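You operate a simulated robot arm through the tools that you are given. There is no shell and no other tool. Be economical: measure what you need, move in short steps, check, and stop when the job is done.

You are at the controls of a simulated two-armed robot. One attempt, no reset.

TASK
Wipe up the spill on the table top with the orange towel there and put it back.

It is judged by the outcome, as a careful person would: the job done as asked, and still so three seconds after it is handed in. It fails if anything else is knocked over, pushed out of place, dropped, spilled or broken. Flat cloth is picked up by pressing the open fingertips on it (5 to 10 N) and closing them slowly along it; thin cloth reads only 2 to 8 mm in the jaws.

THE ROBOT
Two 7-joint arms with two-finger parallel grippers on one trunk, on a base that drives. Base frame: it is fixed to the floor where the robot stands at the start and does not move with it; the origin is under the middle of the robot, x ahead of it, y to its left, z up; the surface under the hand at the start is at about z = 880. Readings come in mm, rad, newtons and seconds.
The left shoulder is at the start at [61, 198, 1104], the right one opposite. With the tool pointing down near the work surface each hand reaches from about 320 to 720 mm from the robot's upright axis, wherever it stands, measured 20 degrees to its own side. Payload 1.57 kg a hand.
The TCP of each hand is the grasp point between the finger pads, 30 mm short of the fingertips. In the tool frame z runs along the fingers and y along their closing line. The gripper opens to 110 mm. The fingers are 24 mm wide and 12 mm thick; the gripper's body (48 by 112 mm) begins 78 mm behind the TCP.
Orientation is told as [roll, pitch, yaw] about the base's x, y, z axes, in that order, counted from this pose: with the fingers straight down and closing along the base's y, the tool's x points along the base's -x, its y along +y and its z along -z.

THE INTERFACE
- The arms move only by the tool send_rows. It takes "left_motion", "right_motion" or both (then of equal length, played together; a hand with none holds still); each is a list of rows, each a list of 3 entries, a list of its own where there are three numbers: the gripper command, from -1 (fully open) to 1 (shut), values between in proportion, then the shift along the tool's x, y, z in units of 200 mm (1.0 is 200 mm), then the turn, a rotation vector about the tool's x, y, z in units of 60 degrees (1.0 is 60 degrees). In form: [[fingers, [tx, ty, tz], [wx, wy, wz]], ...]. A call has 1 to 12 rows; each row is the pose to reach, as a shift and turn from the pose commanded when the call began, along the tool's axes at that moment. A call with a number of a shift or a turn outside -1 to 1 is refused whole. A row lasts 0.2 s, in which the tool goes at most 50 mm and 0.15 rad; a call with a longer step from one row to the next is refused whole, and so is a gripper value outside its range. A pose out of reach is approached as far as the arm can. The call stops where the force on the tool passes 40 N (or 10 N more than at its start, if that is more) or the arm is blocked; 0.2 s more then pass. Each finger travels about 72 mm/s and halts on what it meets, pressing with about 23 N; the grip force reading is that of the motor and also rises with nothing between the fingers. The clock runs only during rows and for 0.2 s after the last one: add rows that repeat a pose to give the fingers time. The reply holds the time, the measured pose of the TCP, the force on the tool along the base axes, the opening and the grip force, in the units named above and with some noise, with the torque about the TCP (base axes, N m) and any sound that the robot's microphone picked up.
- Cameras (640 x 400 px; columns grow to the right, rows downward): "scene" is now at [91.9, 18.8, 1671.6]; the picture's right is [0.28, -0.96, 0.00], its down [-0.86, -0.25, -0.45] and it looks along [0.43, 0.13, -0.89] (base axes); focal length 289 px, centre (320, 200). "left" rides on the left gripper at [70, -16, -141] in its tool frame; the picture's right is [0.23, 0.97, 0.00], its down [-0.86, 0.20, -0.48] and it looks along [-0.47, 0.11, 0.88] (tool axes); focal length 222 px, centre (320, 200). "right" rides on the right gripper at [70, 16, -141] in its tool frame; the picture's right is [-0.23, 0.97, 0.00], its down [-0.86, -0.20, -0.48] and it looks along [-0.47, -0.11, 0.88] (tool axes); focal length 222 px, centre (320, 200). There is no depth. A picture from a camera that has moved, and an enlarged one, comes with that camera's place and axes in the base frame and with its lens.
- camera(camera): a new picture of that camera. No time passes.
- raise_lower(by): slides the trunk up (or, below 0, down) by that many mm; the arms and the scene camera ride with it, the base frame stays. It gives what a move gives, with no picture.
- roll_base(legs): drives the robot by 1 to 6 legs, each [ahead, left, turn to the left] in mm, mm and rad, along the robot's own axes; the way and the turn of a leg run together, so that a leg with both is an arc; at most 1500 mm and 3.142 rad a leg. The arms and the cameras ride along, it lands a little off, and it stops where it bumps. It gives what a move gives.
- turn_head(pan, tilt): turns the head with the scene camera to pan (to the left, within 1.501 rad either way) and tilt (down, from -0.506 to 1.204), counted from straight ahead of the robot. It gives what a move gives.
- zoom(camera, box): a new picture of the part [left, top, right, bottom] of that camera's present view, enlarged. No time passes.
- finish_job(): hands the job in; it is judged then, once.

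Work in short steps. Places have to be worked out from the pictures, the camera data and where the tool is seen: move nearer, look again, correct. Check each grasp and each placing, and mend what went wrong. You have 120 turns and 88 pictures in all, those below and enlarged ones among them. Open the grippers and draw the arms clear of the work before you hand the job in, unless the task says otherwise; then end with one line.

The tools are called after "Emit:" by a JSON object that holds its "api" and its "payload". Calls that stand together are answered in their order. send_rows: Moves the arms, as the interface text tells. Its arguments: {"type":"object","properties":{"left_motion":{"type":"array","items":{"type":"array"}},"right_motion":{"type":"array","items":{"type":"array"}}},"required":[]} The other tools are called the same way: raise_lower (by) slides the trunk up or down; roll_base (legs) drives the base; turn_head (pan, tilt) turns the head that bears the scene camera; camera (camera) takes a picture; zoom (camera, box) takes an enlarged picture of a part of a camera's view; finish_job () hands the job in.

At the start:

```text
time: 0.0
left_ee_pos: [392.0, 285.1, 1169.1]
left_ee_rot: [0.001, 0.0, 0.001]
left_force: [0.6, 0.5, 0.2]
left_torque: [-0.01, -0.01, -0.01]
left_width: 109.6
left_finger_force: 0.1
right_ee_pos: [311.4, -19.9, 1185.6]
right_ee_rot: [-0.002, -0.001, 0.001]
right_force: [-0.9, 0.2, -0.8]
right_torque: [-0.01, 0.01, -0.03]
right_width: 110.2
right_finger_force: 0.1
trunk travel left (down, up): [-700.0, 290.0]
robot x, y, heading: [-5.5, -4.2, -0.004]
head pan, tilt: [0.286, 1.105]
```

scene: 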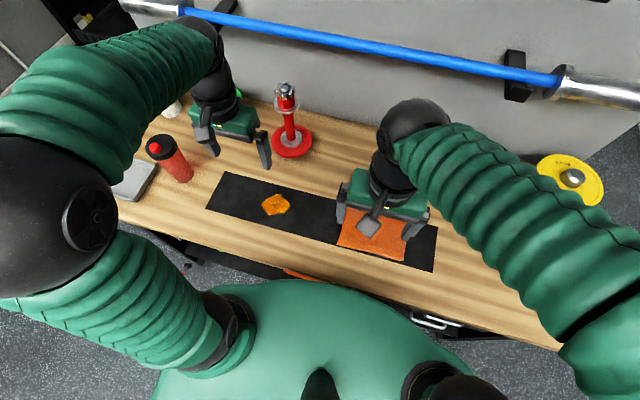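
right: 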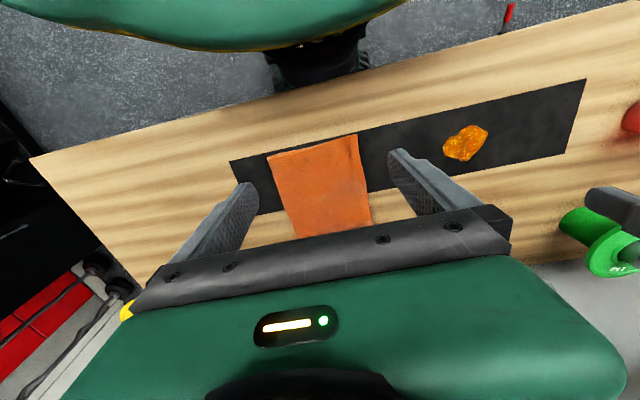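
left: 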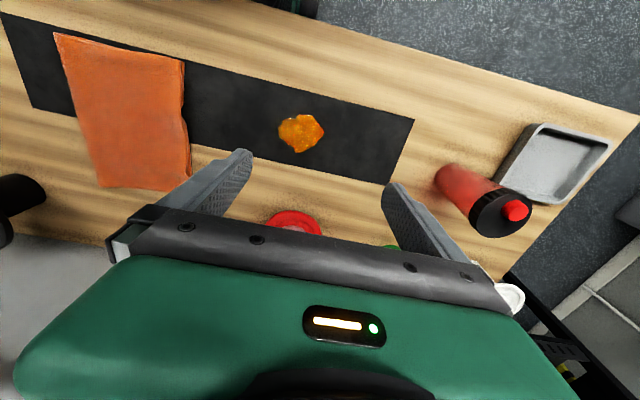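

The towel seems to span about x 350–600, y −142 to 47, and the spill is near [419, 257]. I'll move the right hand aside so the whole towel is in view.

Emit:
{"api": "send_rows", "payload": {"right_motion": [[-1, [0, -0.24, 0], [0, 0, 0]], [-1, [0, -0.48, 0], [0, 0, 0]], [-1, [0, -0.72, 0], [0, 0, 0]], [-1, [0, -0.96, 0], [0, 0, 0]], [-1, [0, -1, 0], [0, 0, 0]]]}}

Emit:
{"api": "camera", "payload": {"camera": "scene"}}

Emit:
{"api": "zoom", "payload": {"camera": "scene", "box": [200, 140, 460, 300]}}

```text
time: 1.2
left_ee_pos: [393.4, 283.9, 1170.6]
left_ee_rot: [0.0, -0.001, 0.0]
left_force: [0.6, 0.9, -0.4]
left_torque: [0.01, 0.01, -0.02]
left_width: 109.8
left_finger_force: 0.0
right_ee_pos: [308.9, -221.1, 1187.2]
right_ee_rot: [0.0, 0.0, 0.002]
right_force: [0.5, 0.1, 0.3]
right_torque: [0.01, 0.01, 0.01]
right_width: 110.1
right_finger_force: 0.1
trunk travel left (down, up): [-700.0, 290.0]
robot x, y, heading: [3.1, -1.2, -0.003]
head pan, tilt: [0.286, 1.105]
```

```text
84 pictures are left
camera scene: at [91.7, 17.7, 1671.7], right [0.28, -0.96, 0.0], down [-0.86, -0.25, -0.45], along [0.43, 0.13, -0.89], focal length 289 px, centre (320, 200)
```

scene: 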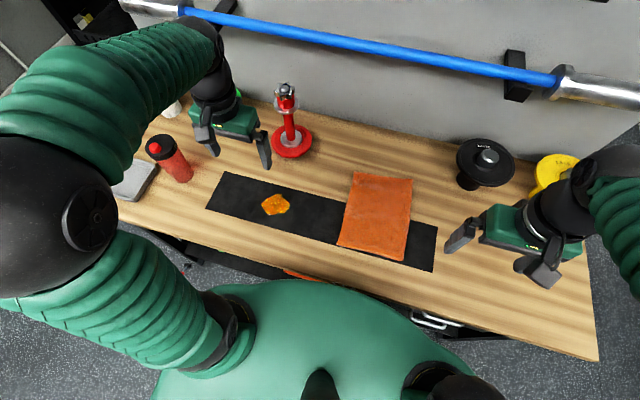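

```text
2.46 times, centred on (330, 220) of scene
camera zoom: at [91.7, 17.7, 1671.7], right [0.28, -0.96, 0.0], down [-0.86, -0.25, -0.45], along [0.43, 0.13, -0.89], focal length 712 px, centre (295, 151)
```

zoom: 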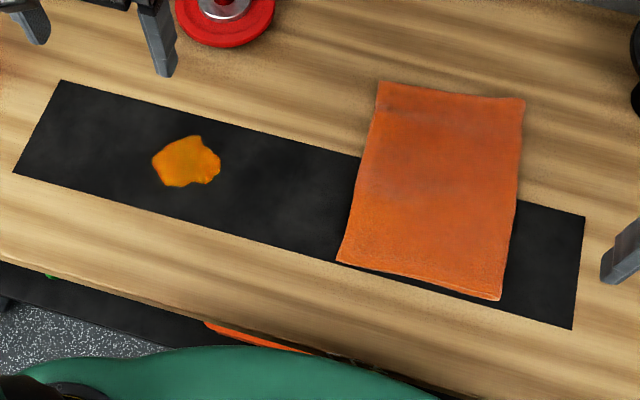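

The towel is flat, possibly folded double. My plan is to pinch its left edge with the left hand, drag it over the spill, and later pull it back by its right edge. First I bring the left hand toward the left edge.

Emit:
{"api": "send_rows", "payload": {"left_motion": [[-1, [-0.06, -0.17, 0.08], [0, 0, 0]], [-1, [-0.12, -0.34, 0.16], [0, 0, 0]], [-1, [-0.18, -0.51, 0.25], [0, 0, 0]], [-1, [-0.24, -0.68, 0.33], [0, 0, 0]], [-1, [-0.3, -0.85, 0.42], [0, 0, 0]], [-1, [-0.335, -1, 0.5], [0, 0, 0]]]}}

Emit:
{"api": "send_rows", "payload": {"left_motion": [[-0.6, [0, -0.15, 0.15], [0, 0, 0]], [-0.2, [0, -0.28, 0.3], [0, 0, 0]], [-0.1, [0, -0.28, 0.45], [0, 0, 0]], [-0.1, [0, -0.28, 0.56], [0, 0, 0]]]}}

Emit:
{"api": "camera", "payload": {"camera": "left"}}

Emit:
{"api": "camera", "payload": {"camera": "scene"}}

```text
time: 2.6
left_ee_pos: [458.6, 81.9, 1069.8]
left_ee_rot: [0.0, 0.002, 0.001]
left_force: [-0.5, 0.7, -0.6]
left_torque: [0.02, 0.02, 0.0]
left_width: 110.2
left_finger_force: 0.0
right_ee_pos: [310.0, -222.7, 1185.7]
right_ee_rot: [0.001, 0.0, 0.0]
right_force: [-0.5, 0.4, 0.4]
right_torque: [0.03, 0.0, -0.01]
right_width: 110.1
right_finger_force: 0.1
trunk travel left (down, up): [-700.0, 290.0]
robot x, y, heading: [0.9, 0.8, 0.006]
head pan, tilt: [0.286, 1.105]
```

```text
time: 3.6
left_ee_pos: [460.7, 30.0, 958.0]
left_ee_rot: [0.0, 0.003, 0.001]
left_force: [0.9, 0.8, -0.5]
left_torque: [0.0, 0.02, 0.01]
left_width: 60.5
left_finger_force: 0.1
right_ee_pos: [308.7, -220.8, 1186.3]
right_ee_rot: [-0.001, 0.0, 0.0]
right_force: [-0.1, 0.2, -0.2]
right_torque: [0.0, 0.04, 0.02]
right_width: 109.9
right_finger_force: 0.0
trunk travel left (down, up): [-700.0, 290.0]
robot x, y, heading: [0.2, 2.5, -0.001]
head pan, tilt: [0.286, 1.105]
```

```text
82 pictures are left
camera left: at [390.8, 12.4, 1099.6], right [-0.23, 0.97, 0.0], down [0.86, 0.2, 0.48], along [0.47, 0.11, -0.88], focal length 222 px, centre (320, 200)
```

left: 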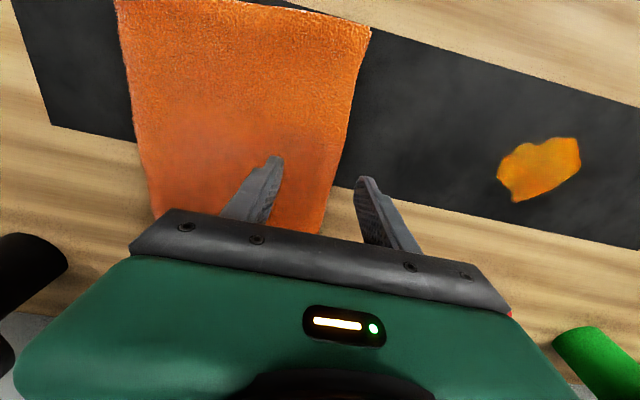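

```text
81 pictures are left
camera scene: at [93.1, 17.3, 1671.6], right [0.28, -0.96, 0.0], down [-0.86, -0.25, -0.45], along [0.43, 0.13, -0.89], focal length 289 px, centre (320, 200)
```

scene: 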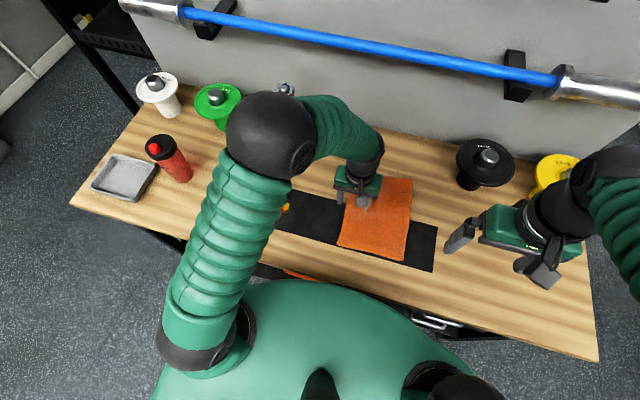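

The towel's edge lies at y≈49 here, so I shift the hand 27 mm inward to put both tips on cloth, then lower it to just above the cloth.

Emit:
{"api": "send_rows", "payload": {"left_motion": [[-0.1, [0, -0.135, 0], [0, 0, 0]], [-0.1, [0, -0.135, 0.1], [0, 0, 0]], [-0.1, [0, -0.135, 0.19], [0, 0, 0]]]}}

Emit:
{"api": "send_rows", "payload": {"left_motion": [[-0.1, [0, 0, 0.01], [0, 0, 0]], [-0.1, [0, 0, 0.02], [0, 0, 0]], [-0.1, [0, 0, 0.03], [0, 0, 0]]]}}

Emit:
{"api": "camera", "payload": {"camera": "left"}}

```text
time: 4.4
left_ee_pos: [459.9, 0.6, 920.3]
left_ee_rot: [0.0, 0.001, 0.0]
left_force: [0.2, -0.6, -0.7]
left_torque: [-0.01, 0.02, 0.01]
left_width: 60.6
left_finger_force: 0.0
right_ee_pos: [309.6, -223.3, 1186.3]
right_ee_rot: [0.0, -0.001, 0.0]
right_force: [0.1, 0.8, 0.1]
right_torque: [0.04, -0.03, 0.01]
right_width: 110.2
right_finger_force: 0.0
trunk travel left (down, up): [-700.0, 290.0]
robot x, y, heading: [2.2, 1.5, 0.001]
head pan, tilt: [0.286, 1.105]
```

```text
time: 5.2
left_ee_pos: [459.5, 1.2, 915.8]
left_ee_rot: [0.0, -0.004, -0.001]
left_force: [0.2, 1.6, 13.7]
left_torque: [0.08, 0.06, -0.01]
left_width: 60.4
left_finger_force: 0.0
right_ee_pos: [307.3, -222.6, 1186.4]
right_ee_rot: [0.0, -0.001, 0.001]
right_force: [0.0, -0.5, 0.3]
right_torque: [0.01, -0.02, -0.01]
right_width: 110.2
right_finger_force: 0.1
trunk travel left (down, up): [-700.0, 290.0]
robot x, y, heading: [1.8, -2.7, 0.001]
head pan, tilt: [0.286, 1.105]
```

```text
80 pictures are left
camera left: at [389.3, -16.3, 1056.6], right [-0.23, 0.97, 0.0], down [0.85, 0.2, 0.48], along [0.47, 0.11, -0.88], focal length 222 px, centre (320, 200)
```

left: 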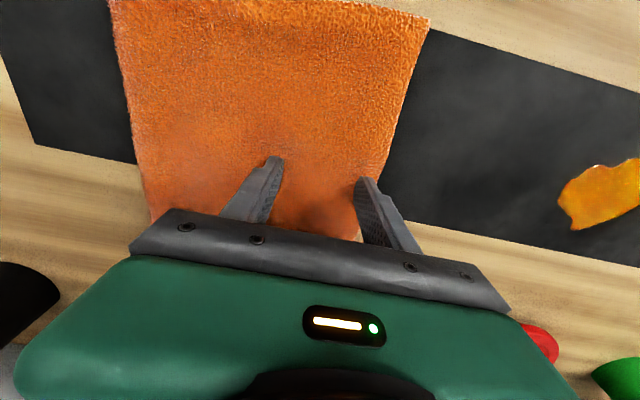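

Contact is at about 14 N, so I ease up under a millimetre to land around 8 N and close slowly.

Emit:
{"api": "send_rows", "payload": {"left_motion": [[-0.1, [0, 0, -0.003], [0, 0, 0]], [0.0, [0, 0, -0.003], [0, 0, 0]], [0.1, [0, 0, -0.003], [0, 0, 0]], [0.2, [0, 0, -0.003], [0, 0, 0]], [0.3, [0, 0, -0.003], [0, 0, 0]], [0.4, [0, 0, -0.003], [0, 0, 0]], [0.5, [0, 0, -0.003], [0, 0, 0]], [0.6, [0, 0, -0.003], [0, 0, 0]], [0.7, [0, 0, -0.003], [0, 0, 0]], [0.8, [0, 0, -0.003], [0, 0, 0]], [0.9, [0, 0, -0.003], [0, 0, 0]], [1, [0, 0, -0.003], [0, 0, 0]]]}}

Emit:
{"api": "send_rows", "payload": {"left_motion": [[1, [0, 0, 0], [0, 0, 0]], [1, [0, 0, 0], [0, 0, 0]]]}}

Emit:
{"api": "camera", "payload": {"camera": "left"}}

```text
time: 7.8
left_ee_pos: [459.0, 0.7, 914.2]
left_ee_rot: [0.002, -0.001, 0.001]
left_force: [1.9, 0.1, 17.4]
left_torque: [0.03, -0.03, 0.02]
left_width: 9.7
left_finger_force: 22.7
right_ee_pos: [308.3, -221.5, 1187.5]
right_ee_rot: [0.0, -0.001, 0.0]
right_force: [-0.4, 0.5, -0.6]
right_torque: [0.03, -0.01, 0.0]
right_width: 109.9
right_finger_force: 0.1
trunk travel left (down, up): [-700.0, 290.0]
robot x, y, heading: [-0.4, -3.1, -0.003]
head pan, tilt: [0.286, 1.105]
```

```text
time: 8.4
left_ee_pos: [460.0, 0.3, 916.2]
left_ee_rot: [0.002, -0.003, 0.001]
left_force: [1.1, 0.5, 18.0]
left_torque: [0.02, -0.04, 0.01]
left_width: 10.1
left_finger_force: 22.7
right_ee_pos: [307.0, -222.1, 1186.7]
right_ee_rot: [0.0, -0.002, -0.001]
right_force: [0.3, -0.4, 0.1]
right_torque: [-0.02, -0.01, -0.03]
right_width: 110.0
right_finger_force: 0.1
trunk travel left (down, up): [-700.0, 290.0]
robot x, y, heading: [0.1, -1.0, 0.001]
head pan, tilt: [0.286, 1.105]
```

```text
79 pictures are left
camera left: at [389.5, -16.5, 1056.5], right [-0.23, 0.97, 0.0], down [0.85, 0.2, 0.48], along [0.47, 0.11, -0.88], focal length 222 px, centre (320, 200)
```

left: 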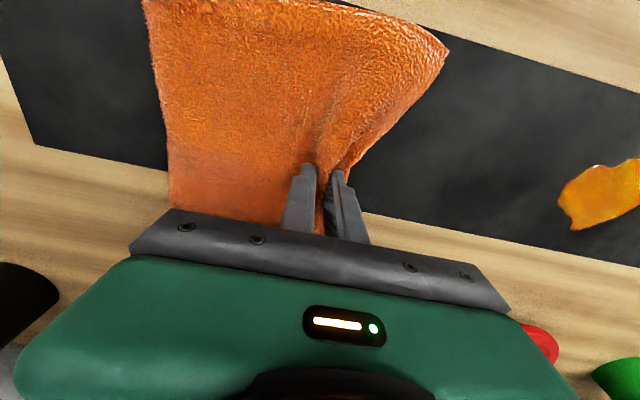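

The cloth is gripped with a 10 mm reading, so it is doubled. I lift it slightly and drag it toward the spill, drifting toward the robot to stay clear of the red stand.

Emit:
{"api": "send_rows", "payload": {"left_motion": [[1, [0, 0, -0.012], [0, 0, 0]], [1, [0.02, 0.08, -0.012], [0, 0, 0]], [1, [0.06, 0.2, -0.012], [0, 0, 0]], [1, [0.1, 0.34, -0.012], [0, 0, 0]], [1, [0.14, 0.48, -0.012], [0, 0, 0]], [1, [0.18, 0.62, -0.012], [0, 0, 0]], [1, [0.22, 0.76, -0.012], [0, 0, 0]], [1, [0.26, 0.9, -0.012], [0, 0, 0]]]}}

Emit:
{"api": "camera", "payload": {"camera": "left"}}

Emit:
{"api": "camera", "payload": {"camera": "scene"}}

```text
time: 10.2
left_ee_pos: [406.3, 181.5, 916.1]
left_ee_rot: [-0.001, -0.002, 0.0]
left_force: [1.1, -1.5, 6.4]
left_torque: [-0.11, -0.02, -0.02]
left_width: 9.2
left_finger_force: 22.4
right_ee_pos: [308.8, -220.6, 1187.1]
right_ee_rot: [0.001, 0.001, 0.0]
right_force: [0.0, 0.4, 0.2]
right_torque: [0.0, 0.01, 0.04]
right_width: 110.2
right_finger_force: 0.1
trunk travel left (down, up): [-700.0, 290.0]
robot x, y, heading: [1.6, 1.3, 0.004]
head pan, tilt: [0.286, 1.105]
```

```text
78 pictures are left
camera left: at [336.9, 164.8, 1057.4], right [-0.23, 0.97, 0.0], down [0.85, 0.2, 0.48], along [0.47, 0.11, -0.88], focal length 222 px, centre (320, 200)
```

left: 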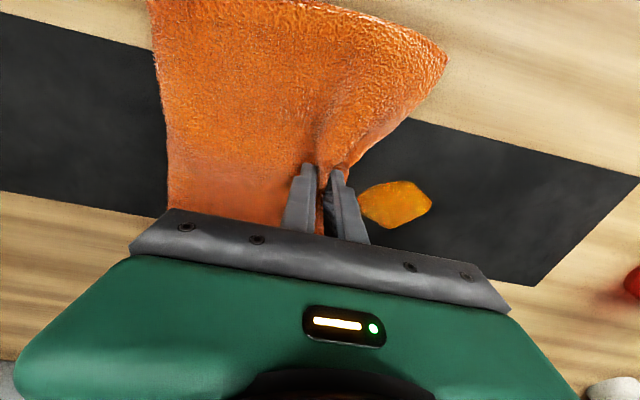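

```text
77 pictures are left
camera scene: at [91.1, 17.7, 1671.8], right [0.28, -0.96, 0.0], down [-0.86, -0.25, -0.45], along [0.43, 0.13, -0.89], focal length 289 px, centre (320, 200)
```

scene: 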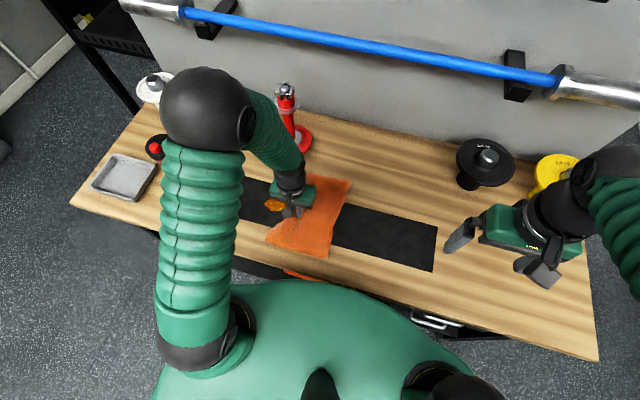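

The towel drags along as one piece and nothing else moved. I continue straight left across the spill.

Emit:
{"api": "send_rows", "payload": {"left_motion": [[1, [0, 0.1, 0], [0, 0, 0]], [1, [0, 0.2, 0], [0, 0, 0]], [1, [0, 0.3, 0], [0, 0, 0]], [1, [0, 0.4, 0], [0, 0, 0]], [1, [0, 0.5, 0], [0, 0, 0]], [1, [0, 0.6, 0], [0, 0, 0]], [1, [0, 0.7, 0], [0, 0, 0]], [1, [0, 0.8, 0], [0, 0, 0]]]}}

Emit:
{"api": "camera", "payload": {"camera": "left"}}

Emit:
{"api": "camera", "payload": {"camera": "scene"}}

```text
time: 12.0
left_ee_pos: [406.4, 342.9, 917.8]
left_ee_rot: [0.0, 0.0, -0.001]
left_force: [0.6, -3.6, 6.9]
left_torque: [-0.15, -0.04, -0.01]
left_width: 8.9
left_finger_force: 22.8
right_ee_pos: [309.0, -221.8, 1186.8]
right_ee_rot: [-0.001, 0.0, 0.001]
right_force: [-0.4, 0.7, -0.3]
right_torque: [-0.04, 0.01, 0.03]
right_width: 110.1
right_finger_force: 0.1
trunk travel left (down, up): [-700.0, 290.0]
robot x, y, heading: [1.2, -2.5, 0.001]
head pan, tilt: [0.286, 1.105]
```

```text
76 pictures are left
camera left: at [337.3, 324.7, 1057.7], right [-0.23, 0.97, 0.0], down [0.86, 0.2, 0.48], along [0.47, 0.11, -0.88], focal length 222 px, centre (320, 200)
```

left: 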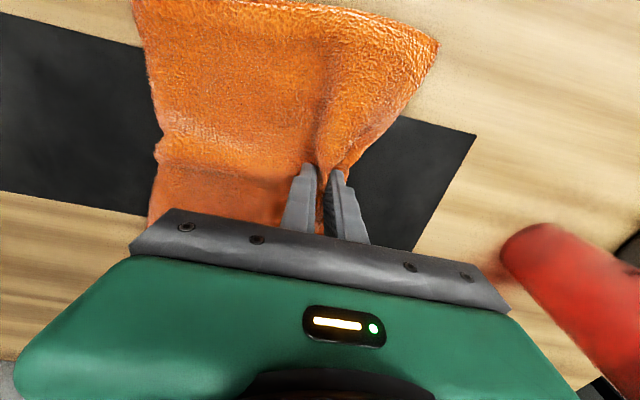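

```text
75 pictures are left
camera scene: at [91.4, 17.5, 1671.8], right [0.28, -0.96, 0.0], down [-0.86, -0.25, -0.45], along [0.43, 0.13, -0.89], focal length 289 px, centre (320, 200)
```

scene: 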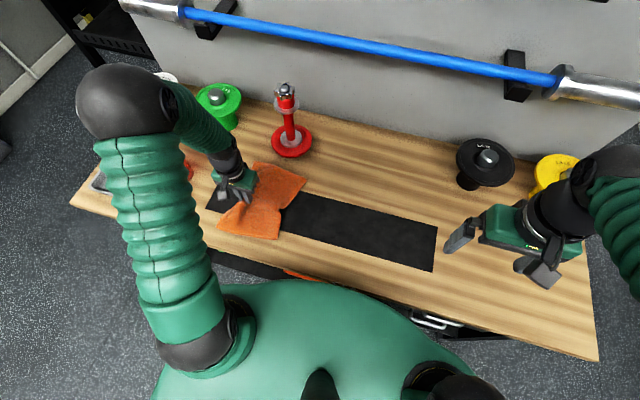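

The towel has passed over the spill, though its trailing part may still cover it. I drag 70 mm further to expose the spot.

Emit:
{"api": "send_rows", "payload": {"left_motion": [[1, [0, 0.1, 0], [0, 0, 0]], [1, [0, 0.2, 0], [0, 0, 0]], [1, [0, 0.3, 0], [0, 0, 0]], [1, [0, 0.37, 0], [0, 0, 0]]]}}

Emit:
{"api": "zoom", "payload": {"camera": "scene", "box": [150, 120, 410, 282]}}

```text
time: 13.0
left_ee_pos: [407.4, 415.5, 917.2]
left_ee_rot: [0.002, 0.0, 0.0]
left_force: [0.2, -2.7, 3.8]
left_torque: [-0.11, -0.04, -0.04]
left_width: 9.2
left_finger_force: 23.0
right_ee_pos: [308.5, -220.4, 1185.1]
right_ee_rot: [0.0, 0.0, 0.0]
right_force: [-0.2, 0.6, -0.8]
right_torque: [0.03, 0.01, 0.03]
right_width: 109.9
right_finger_force: 0.0
trunk travel left (down, up): [-700.0, 290.0]
robot x, y, heading: [3.8, -4.3, -0.001]
head pan, tilt: [0.286, 1.105]
```

```text
2.46 times, centred on (280, 201) of scene
camera zoom: at [91.5, 18.0, 1671.7], right [0.28, -0.96, 0.0], down [-0.86, -0.25, -0.45], along [0.43, 0.13, -0.89], focal length 712 px, centre (418, 198)
```

zoom: 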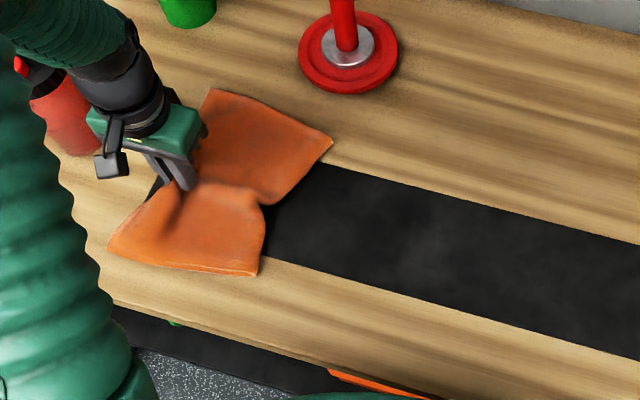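

The spill spot looks clean now. I release here, lift clear, and look at the towel and the mat.

Emit:
{"api": "send_rows", "payload": {"left_motion": [[0.8, [0, 0, 0], [0, 0, 0]], [0.6, [0, 0, 0], [0, 0, 0]], [0.4, [0, 0, 0], [0, 0, 0]], [0.2, [0, 0, 0], [0, 0, 0]], [0, [0, 0, 0], [0, 0, 0]], [0, [0, 0, -0.1], [0, 0, 0]], [0, [0, 0, -0.3], [0, 0, 0]], [0, [0, 0, -0.5], [0, 0, 0]]]}}

Emit:
{"api": "camera", "payload": {"camera": "left"}}

Emit:
{"api": "zoom", "payload": {"camera": "scene", "box": [150, 120, 410, 282]}}

```text
time: 14.8
left_ee_pos: [407.9, 414.4, 1018.1]
left_ee_rot: [0.001, 0.001, 0.001]
left_force: [-0.2, 0.1, 0.8]
left_torque: [0.02, 0.04, 0.02]
left_width: 55.1
left_finger_force: 0.1
right_ee_pos: [307.8, -221.1, 1188.3]
right_ee_rot: [0.0, -0.001, 0.002]
right_force: [0.3, -0.9, 0.0]
right_torque: [0.02, 0.0, -0.04]
right_width: 109.8
right_finger_force: 0.2
trunk travel left (down, up): [-700.0, 290.0]
robot x, y, heading: [-0.2, -2.8, 0.004]
head pan, tilt: [0.286, 1.105]
```

```text
73 pictures are left
camera left: at [337.8, 396.6, 1159.5], right [-0.23, 0.97, 0.0], down [0.85, 0.2, 0.48], along [0.47, 0.11, -0.88], focal length 222 px, centre (320, 200)
```

left: 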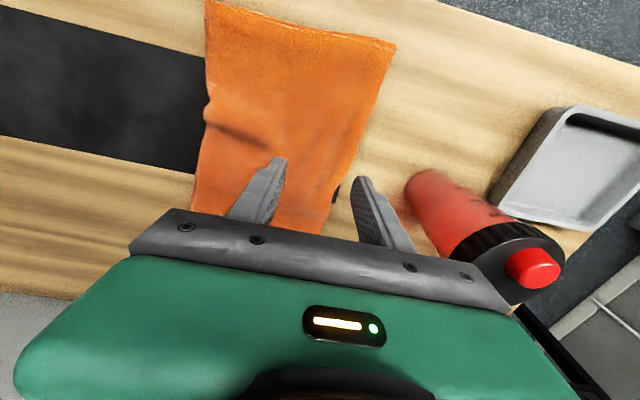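

```text
2.46 times, centred on (280, 201) of scene
camera zoom: at [90.5, 17.0, 1671.7], right [0.28, -0.96, 0.0], down [-0.86, -0.25, -0.45], along [0.43, 0.13, -0.89], focal length 712 px, centre (418, 198)
```

zoom: 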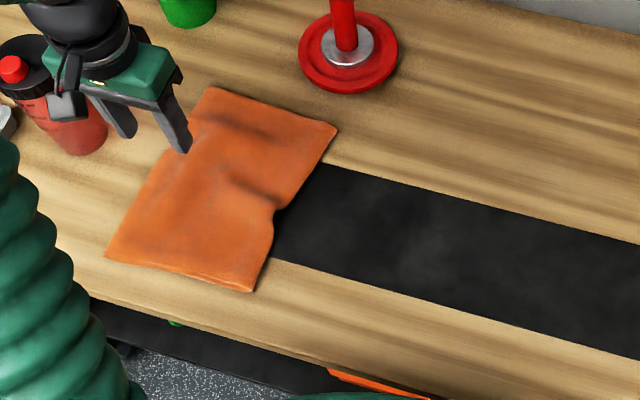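

After release the towel relaxed flat, spanning about x 290–545 and y 275–460, and the mat is clean. Next I move to its right edge, near [432, 335], to pull it back.

Emit:
{"api": "send_rows", "payload": {"left_motion": [[0, [-0.06, -0.2, 0], [0, 0, 0]], [0, [-0.12, -0.395, 0], [0, 0, 0]], [0, [-0.12, -0.395, 0.2], [0, 0, 0]], [0, [-0.12, -0.395, 0.35], [0, 0, 0]], [0, [-0.12, -0.395, 0.47], [0, 0, 0]]]}}

Emit:
{"api": "camera", "payload": {"camera": "left"}}

```text
time: 16.0
left_ee_pos: [431.5, 337.2, 922.5]
left_ee_rot: [0.001, 0.0, 0.0]
left_force: [0.6, 0.4, 0.0]
left_torque: [0.01, -0.01, 0.0]
left_width: 55.1
left_finger_force: 0.0
right_ee_pos: [307.9, -218.8, 1186.8]
right_ee_rot: [-0.002, 0.0, 0.0]
right_force: [-0.1, -0.4, -0.3]
right_torque: [0.0, 0.0, -0.02]
right_width: 109.9
right_finger_force: 0.1
trunk travel left (down, up): [-700.0, 290.0]
robot x, y, heading: [-0.1, -1.0, 0.006]
head pan, tilt: [0.286, 1.105]
```

```text
71 pictures are left
camera left: at [362.1, 321.2, 1063.1], right [-0.23, 0.97, 0.0], down [0.85, 0.2, 0.48], along [0.47, 0.11, -0.88], focal length 222 px, centre (320, 200)
```

left: 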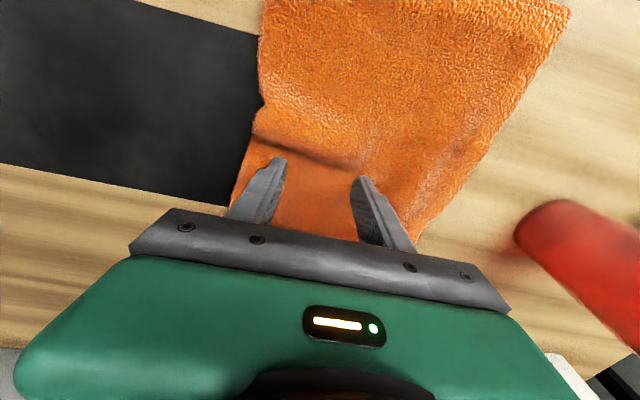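

Both tips are over cloth, so I lower to contact.

Emit:
{"api": "send_rows", "payload": {"left_motion": [[0, [0, 0, 0.015], [0, 0, 0]], [0, [0, 0, 0.03], [0, 0, 0]], [0, [0, 0, 0.038], [0, 0, 0]]]}}

```text
time: 16.8
left_ee_pos: [431.9, 335.7, 916.6]
left_ee_rot: [0.002, -0.001, 0.0]
left_force: [1.0, -0.1, 7.1]
left_torque: [-0.03, -0.04, -0.04]
left_width: 55.1
left_finger_force: 0.0
right_ee_pos: [308.2, -221.7, 1185.8]
right_ee_rot: [0.0, 0.0, 0.002]
right_force: [0.0, 0.2, -1.2]
right_torque: [0.0, 0.05, -0.02]
right_width: 110.0
right_finger_force: 0.0
trunk travel left (down, up): [-700.0, 290.0]
robot x, y, heading: [-0.0, 0.0, -0.004]
head pan, tilt: [0.286, 1.105]
```

At 7 N contact, I close slowly.

Emit:
{"api": "send_rows", "payload": {"left_motion": [[0.0, [0, 0, 0.002], [0, 0, 0]], [0.1, [0, 0, 0.002], [0, 0, 0]], [0.2, [0, 0, 0.002], [0, 0, 0]], [0.3, [0, 0, 0.002], [0, 0, 0]], [0.4, [0, 0, 0.002], [0, 0, 0]], [0.5, [0, 0, 0.002], [0, 0, 0]], [0.6, [0, 0, 0.002], [0, 0, 0]], [0.7, [0, 0, 0.002], [0, 0, 0]], [0.8, [0, 0, 0.002], [0, 0, 0]], [0.9, [0, 0, 0.002], [0, 0, 0]], [1, [0, 0, 0.002], [0, 0, 0]], [1, [0, 0, 0.002], [0, 0, 0]]]}}

Emit:
{"api": "camera", "payload": {"camera": "left"}}

```text
time: 19.4
left_ee_pos: [431.6, 334.0, 915.6]
left_ee_rot: [0.002, -0.002, -0.001]
left_force: [-0.3, 0.0, 15.2]
left_torque: [0.0, 0.02, 0.01]
left_width: 9.9
left_finger_force: 22.8
right_ee_pos: [308.3, -221.9, 1186.9]
right_ee_rot: [0.0, 0.001, 0.001]
right_force: [-0.6, -0.7, -0.6]
right_torque: [-0.02, 0.03, 0.0]
right_width: 110.1
right_finger_force: 0.0
trunk travel left (down, up): [-700.0, 290.0]
robot x, y, heading: [2.4, 3.6, 0.004]
head pan, tilt: [0.286, 1.105]
```

```text
70 pictures are left
camera left: at [361.4, 318.1, 1056.8], right [-0.23, 0.97, 0.0], down [0.85, 0.2, 0.48], along [0.47, 0.11, -0.88], focal length 222 px, centre (320, 200)
```

left: 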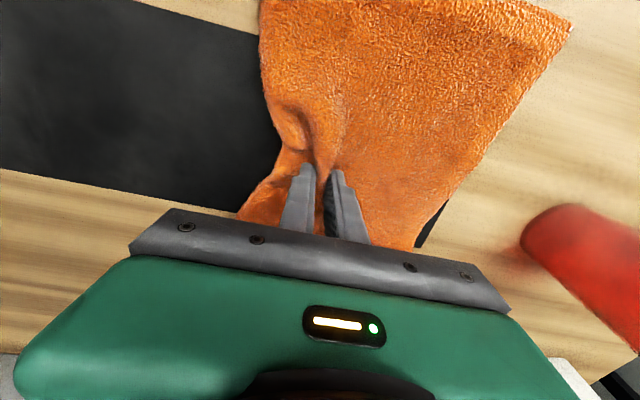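

It is gripped at 10 mm. I pull straight right, which also gives the spot a second wipe.

Emit:
{"api": "send_rows", "payload": {"left_motion": [[1, [0, -0.02, -0.009], [0, 0, 0]], [1, [0, -0.12, -0.009], [0, 0, 0]], [1, [0, -0.24, -0.009], [0, 0, 0]], [1, [0, -0.36, -0.009], [0, 0, 0]], [1, [0, -0.48, -0.009], [0, 0, 0]], [1, [0, -0.6, -0.009], [0, 0, 0]], [1, [0, -0.72, -0.009], [0, 0, 0]], [1, [0, -0.84, -0.009], [0, 0, 0]], [1, [0, -0.96, -0.009], [0, 0, 0]]]}}

Emit:
{"api": "camera", "payload": {"camera": "scene"}}

```text
time: 21.4
left_ee_pos: [431.7, 141.8, 917.8]
left_ee_rot: [0.002, 0.001, 0.0]
left_force: [0.7, 2.2, 3.2]
left_torque: [0.05, 0.01, 0.01]
left_width: 9.3
left_finger_force: 23.3
right_ee_pos: [308.6, -223.1, 1186.8]
right_ee_rot: [0.0, -0.002, 0.001]
right_force: [0.3, -0.8, 0.0]
right_torque: [0.01, 0.03, 0.0]
right_width: 109.9
right_finger_force: 0.1
trunk travel left (down, up): [-700.0, 290.0]
robot x, y, heading: [-3.1, 0.9, 0.0]
head pan, tilt: [0.286, 1.105]
```

```text
69 pictures are left
camera scene: at [91.6, 16.4, 1671.7], right [0.28, -0.96, 0.0], down [-0.86, -0.25, -0.45], along [0.43, 0.13, -0.89], focal length 289 px, centre (320, 200)
```

scene: 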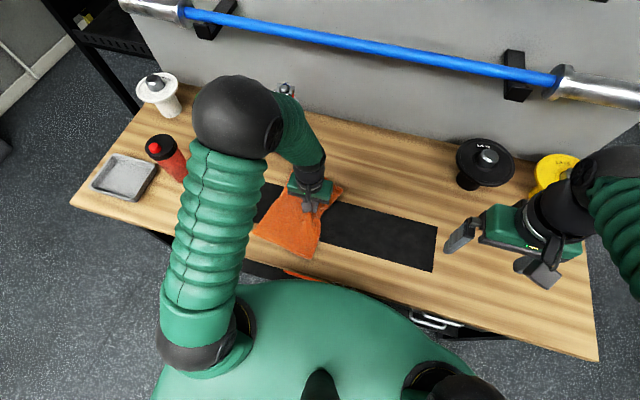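

Going well. I continue pulling right and slightly forward toward the original place.

Emit:
{"api": "send_rows", "payload": {"left_motion": [[1, [-0.04, -0.12, 0], [0, 0, 0]], [1, [-0.07, -0.24, 0], [0, 0, 0]], [1, [-0.11, -0.36, 0], [0, 0, 0]], [1, [-0.15, -0.48, 0], [0, 0, 0]], [1, [-0.19, -0.6, 0], [0, 0, 0]], [1, [-0.23, -0.72, 0], [0, 0, 0]], [1, [-0.26, -0.84, 0], [0, 0, 0]], [1, [-0.3, -0.95, 0], [0, 0, 0]]]}}

Emit:
{"api": "zoom", "payload": {"camera": "scene", "box": [200, 120, 460, 282]}}

Emit:
{"api": "camera", "payload": {"camera": "left"}}

```text
time: 23.2
left_ee_pos: [491.1, -46.1, 916.6]
left_ee_rot: [0.001, 0.0, -0.001]
left_force: [-0.8, 1.6, 5.4]
left_torque: [0.0, 0.05, -0.01]
left_width: 9.0
left_finger_force: 23.1
right_ee_pos: [309.6, -220.9, 1187.3]
right_ee_rot: [0.0, -0.001, 0.0]
right_force: [0.5, 0.0, 0.8]
right_torque: [0.0, -0.03, 0.02]
right_width: 109.7
right_finger_force: 0.1
trunk travel left (down, up): [-700.0, 290.0]
robot x, y, heading: [-3.3, -2.9, 0.001]
head pan, tilt: [0.286, 1.105]
```

```text
2.46 times, centred on (330, 201) of scene
camera zoom: at [91.7, 16.0, 1671.7], right [0.28, -0.96, 0.0], down [-0.86, -0.25, -0.45], along [0.43, 0.13, -0.89], focal length 712 px, centre (295, 198)
```

zoom: 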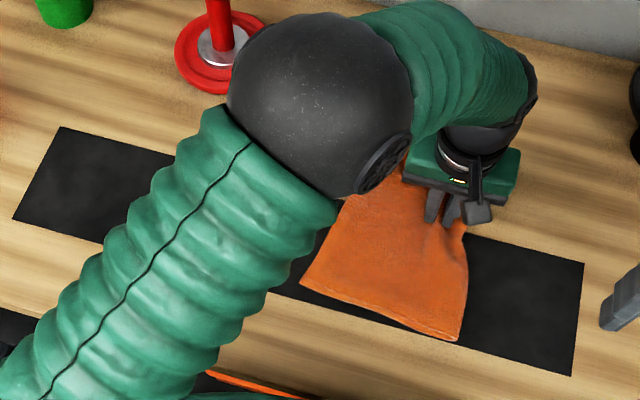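

```text
67 pictures are left
camera left: at [421.9, -63.4, 1057.9], right [-0.23, 0.97, 0.0], down [0.86, 0.2, 0.48], along [0.47, 0.11, -0.88], focal length 222 px, centre (320, 200)
```

left: 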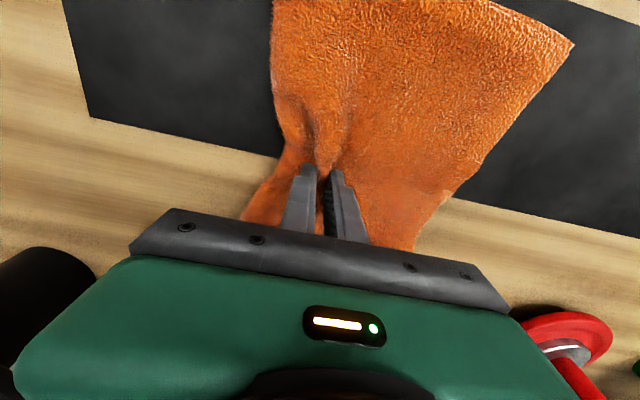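

The near corners sit about 46 mm short of where they began, with roughly 6° of rotation. I pull the rest of the way with a small yaw, then release and rise.

Emit:
{"api": "send_rows", "payload": {"left_motion": [[1, [0.01, -0.12, 0], [0, 0, -0.05]], [1, [0.02, -0.235, 0], [0, 0, -0.1]], [1, [0.02, -0.235, 0], [0, 0, -0.1]], [0.7, [0.02, -0.235, 0], [0, 0, -0.1]], [0.4, [0.02, -0.235, 0], [0, 0, -0.1]], [0.2, [0.02, -0.235, 0], [0, 0, -0.1]], [0, [0.02, -0.235, 0], [0, 0, -0.1]], [0, [0.02, -0.235, -0.08], [0, 0, -0.1]], [0, [0.02, -0.235, -0.3], [0, 0, -0.1]], [0, [0.02, -0.235, -0.5], [0, 0, -0.1]], [0, [0.02, -0.235, -0.7], [0, 0, -0.1]]]}}

Emit:
{"api": "send_rows", "payload": {"left_motion": [[0, [0, 0.2, -0.1], [0, 0, 0]], [0, [0, 0.4, -0.2], [0, 0, 0.05]], [0, [0, 0.6, -0.3], [0, 0, 0.1]], [0, [0, 0.8, -0.4], [0, 0, 0.1]], [0, [0, 1, -0.5], [0, 0, 0.1]]]}}

Emit:
{"api": "send_rows", "payload": {"left_motion": [[0, [0, 0.2, 0], [0, 0, 0]], [0, [0, 0.4, 0], [0, 0, 0]], [0, [0, 0.6, 0], [0, 0, 0]], [0, [0, 0.8, 0], [0, 0, 0]], [0, [0, 0.95, 0], [0, 0, 0]]]}}

Emit:
{"api": "camera", "payload": {"camera": "scene"}}

Emit:
{"api": "zoom", "payload": {"camera": "scene", "box": [200, 140, 460, 300]}}

```text
time: 25.8
left_ee_pos: [507.1, -54.8, 1048.9]
left_ee_rot: [0.019, 0.013, 0.193]
left_force: [0.2, 1.7, 0.0]
left_torque: [0.01, 0.03, 0.03]
left_width: 54.9
left_finger_force: 0.0
right_ee_pos: [308.4, -222.0, 1188.4]
right_ee_rot: [0.0, 0.001, -0.001]
right_force: [-0.5, 0.5, -0.5]
right_torque: [0.02, 0.01, 0.02]
right_width: 110.1
right_finger_force: 0.0
trunk travel left (down, up): [-700.0, 290.0]
robot x, y, heading: [1.0, 1.3, -0.004]
head pan, tilt: [0.286, 1.105]
stopped in row 11 (left hand): the arm was blocked; the commanded pose is now the measured one
```

```text
time: 27.0
left_ee_pos: [469.1, 137.5, 1153.0]
left_ee_rot: [0.014, 0.01, 0.074]
left_force: [-0.1, -0.7, 0.6]
left_torque: [0.0, -0.02, -0.01]
left_width: 55.1
left_finger_force: 0.0
right_ee_pos: [307.5, -221.2, 1187.6]
right_ee_rot: [-0.003, -0.002, -0.001]
right_force: [0.6, 0.2, 0.1]
right_torque: [0.01, -0.01, 0.0]
right_width: 109.8
right_finger_force: 0.1
trunk travel left (down, up): [-700.0, 290.0]
robot x, y, heading: [-0.9, -1.7, -0.001]
head pan, tilt: [0.286, 1.105]
```

```text
time: 28.2
left_ee_pos: [455.9, 325.8, 1153.1]
left_ee_rot: [0.016, 0.01, 0.077]
left_force: [-0.5, -0.2, 0.6]
left_torque: [0.01, -0.03, 0.02]
left_width: 54.6
left_finger_force: 0.0
right_ee_pos: [307.9, -220.2, 1188.0]
right_ee_rot: [-0.001, 0.0, 0.0]
right_force: [-0.6, 0.2, 0.2]
right_torque: [0.01, 0.04, -0.03]
right_width: 110.0
right_finger_force: 0.0
trunk travel left (down, up): [-700.0, 290.0]
robot x, y, heading: [0.6, -0.2, -0.002]
head pan, tilt: [0.286, 1.105]
```

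```text
66 pictures are left
camera scene: at [91.9, 19.6, 1671.6], right [0.28, -0.96, 0.0], down [-0.86, -0.25, -0.45], along [0.43, 0.13, -0.89], focal length 289 px, centre (320, 200)
```

scene: 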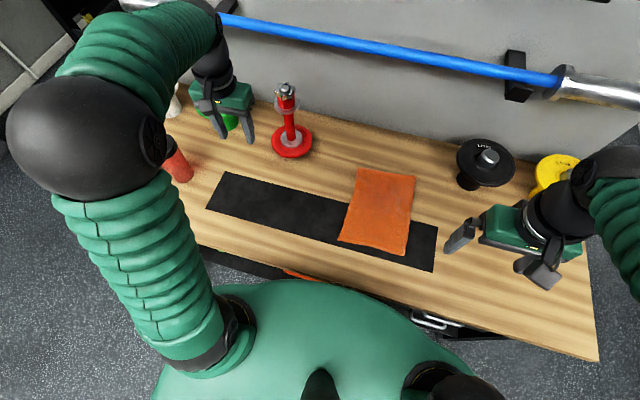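

```text
2.46 times, centred on (330, 220) of scene
camera zoom: at [91.9, 19.6, 1671.6], right [0.28, -0.96, 0.0], down [-0.86, -0.25, -0.45], along [0.43, 0.13, -0.89], focal length 712 px, centre (295, 151)
```

zoom: 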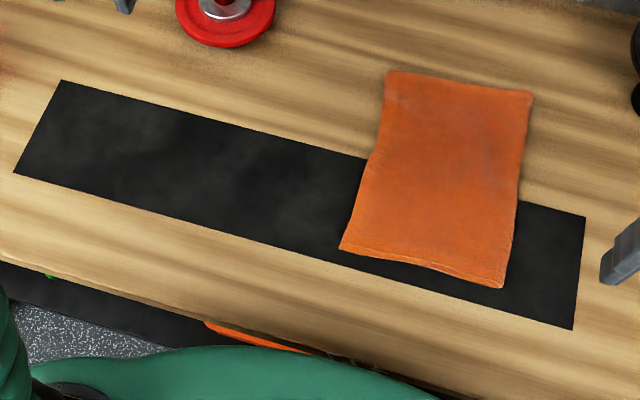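

The towel is back almost exactly where it lay, flat, and the mat is clear. I retract the left hand further and take a close look at the spill spot and at the other objects.

Emit:
{"api": "send_rows", "payload": {"left_motion": [[0, [0.2, 0, -0.05], [0, 0, 0]], [-0.5, [0.35, 0, -0.1], [0, 0, 0]], [-1, [0.4, 0, -0.1], [0, 0, 0]], [-1, [0.4, 0, -0.1], [0, 0, 0]]]}}

Emit:
{"api": "camera", "payload": {"camera": "left"}}

Emit:
{"api": "zoom", "payload": {"camera": "scene", "box": [200, 160, 350, 252]}}

Emit:
{"api": "camera", "payload": {"camera": "scene"}}

```text
time: 29.2
left_ee_pos: [377.0, 320.6, 1175.8]
left_ee_rot: [0.012, 0.009, 0.076]
left_force: [0.2, 0.1, -0.2]
left_torque: [-0.04, -0.02, -0.01]
left_width: 110.2
left_finger_force: 0.1
right_ee_pos: [308.3, -221.1, 1187.1]
right_ee_rot: [-0.002, 0.0, 0.0]
right_force: [-0.2, -0.4, -1.4]
right_torque: [0.0, 0.0, -0.04]
right_width: 110.2
right_finger_force: 0.2
trunk travel left (down, up): [-700.0, 290.0]
robot x, y, heading: [-1.0, 0.9, -0.002]
head pan, tilt: [0.286, 1.105]
```

```text
64 pictures are left
camera left: at [311.1, 296.8, 1317.6], right [-0.3, 0.95, 0.02], down [0.84, 0.26, 0.47], along [0.45, 0.16, -0.88], focal length 222 px, centre (320, 200)
```

left: 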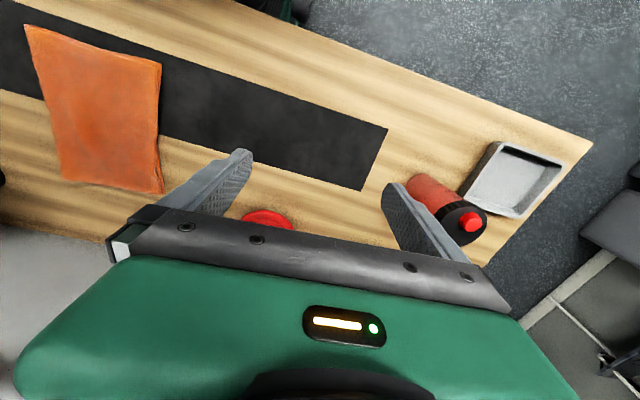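

```text
4.27 times, centred on (275, 206) of scene
camera zoom: at [92.1, 18.7, 1671.6], right [0.28, -0.96, 0.0], down [-0.86, -0.25, -0.45], along [0.43, 0.13, -0.89], focal length 1234 px, centre (512, 174)
```

zoom: 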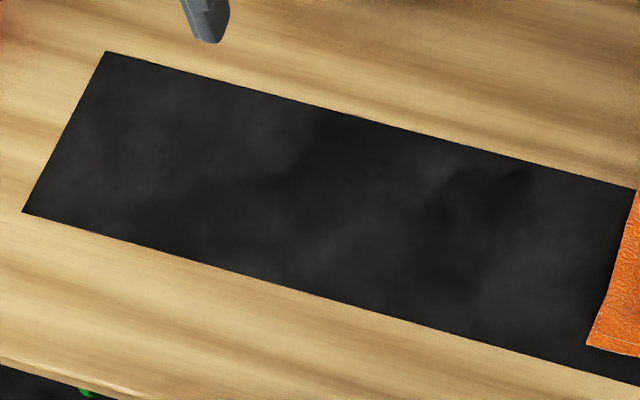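

```text
62 pictures are left
camera scene: at [92.1, 18.7, 1671.6], right [0.28, -0.96, 0.0], down [-0.86, -0.25, -0.45], along [0.43, 0.13, -0.89], focal length 289 px, centre (320, 200)
```

scene: 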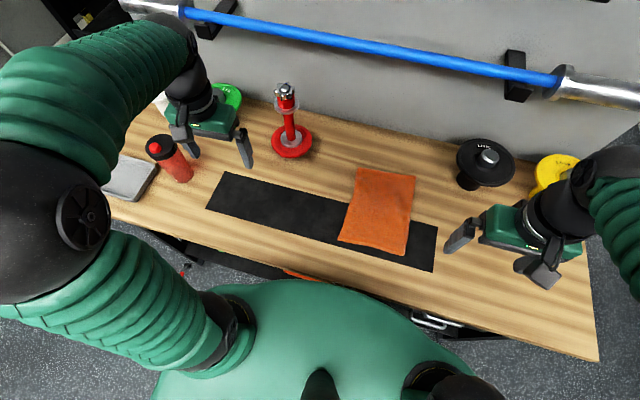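

The mat is clean, the towel is flat and about 10 mm from where it started, everything else is undisturbed, and both hands are open and clear. I hand the job in.

Emit:
{"api": "finish_job", "payload": {}}

```text
The job is handed in.
```

The spill is wiped up, and the orange towel is back flat, about 10 mm from where it started, with nothing else moved.
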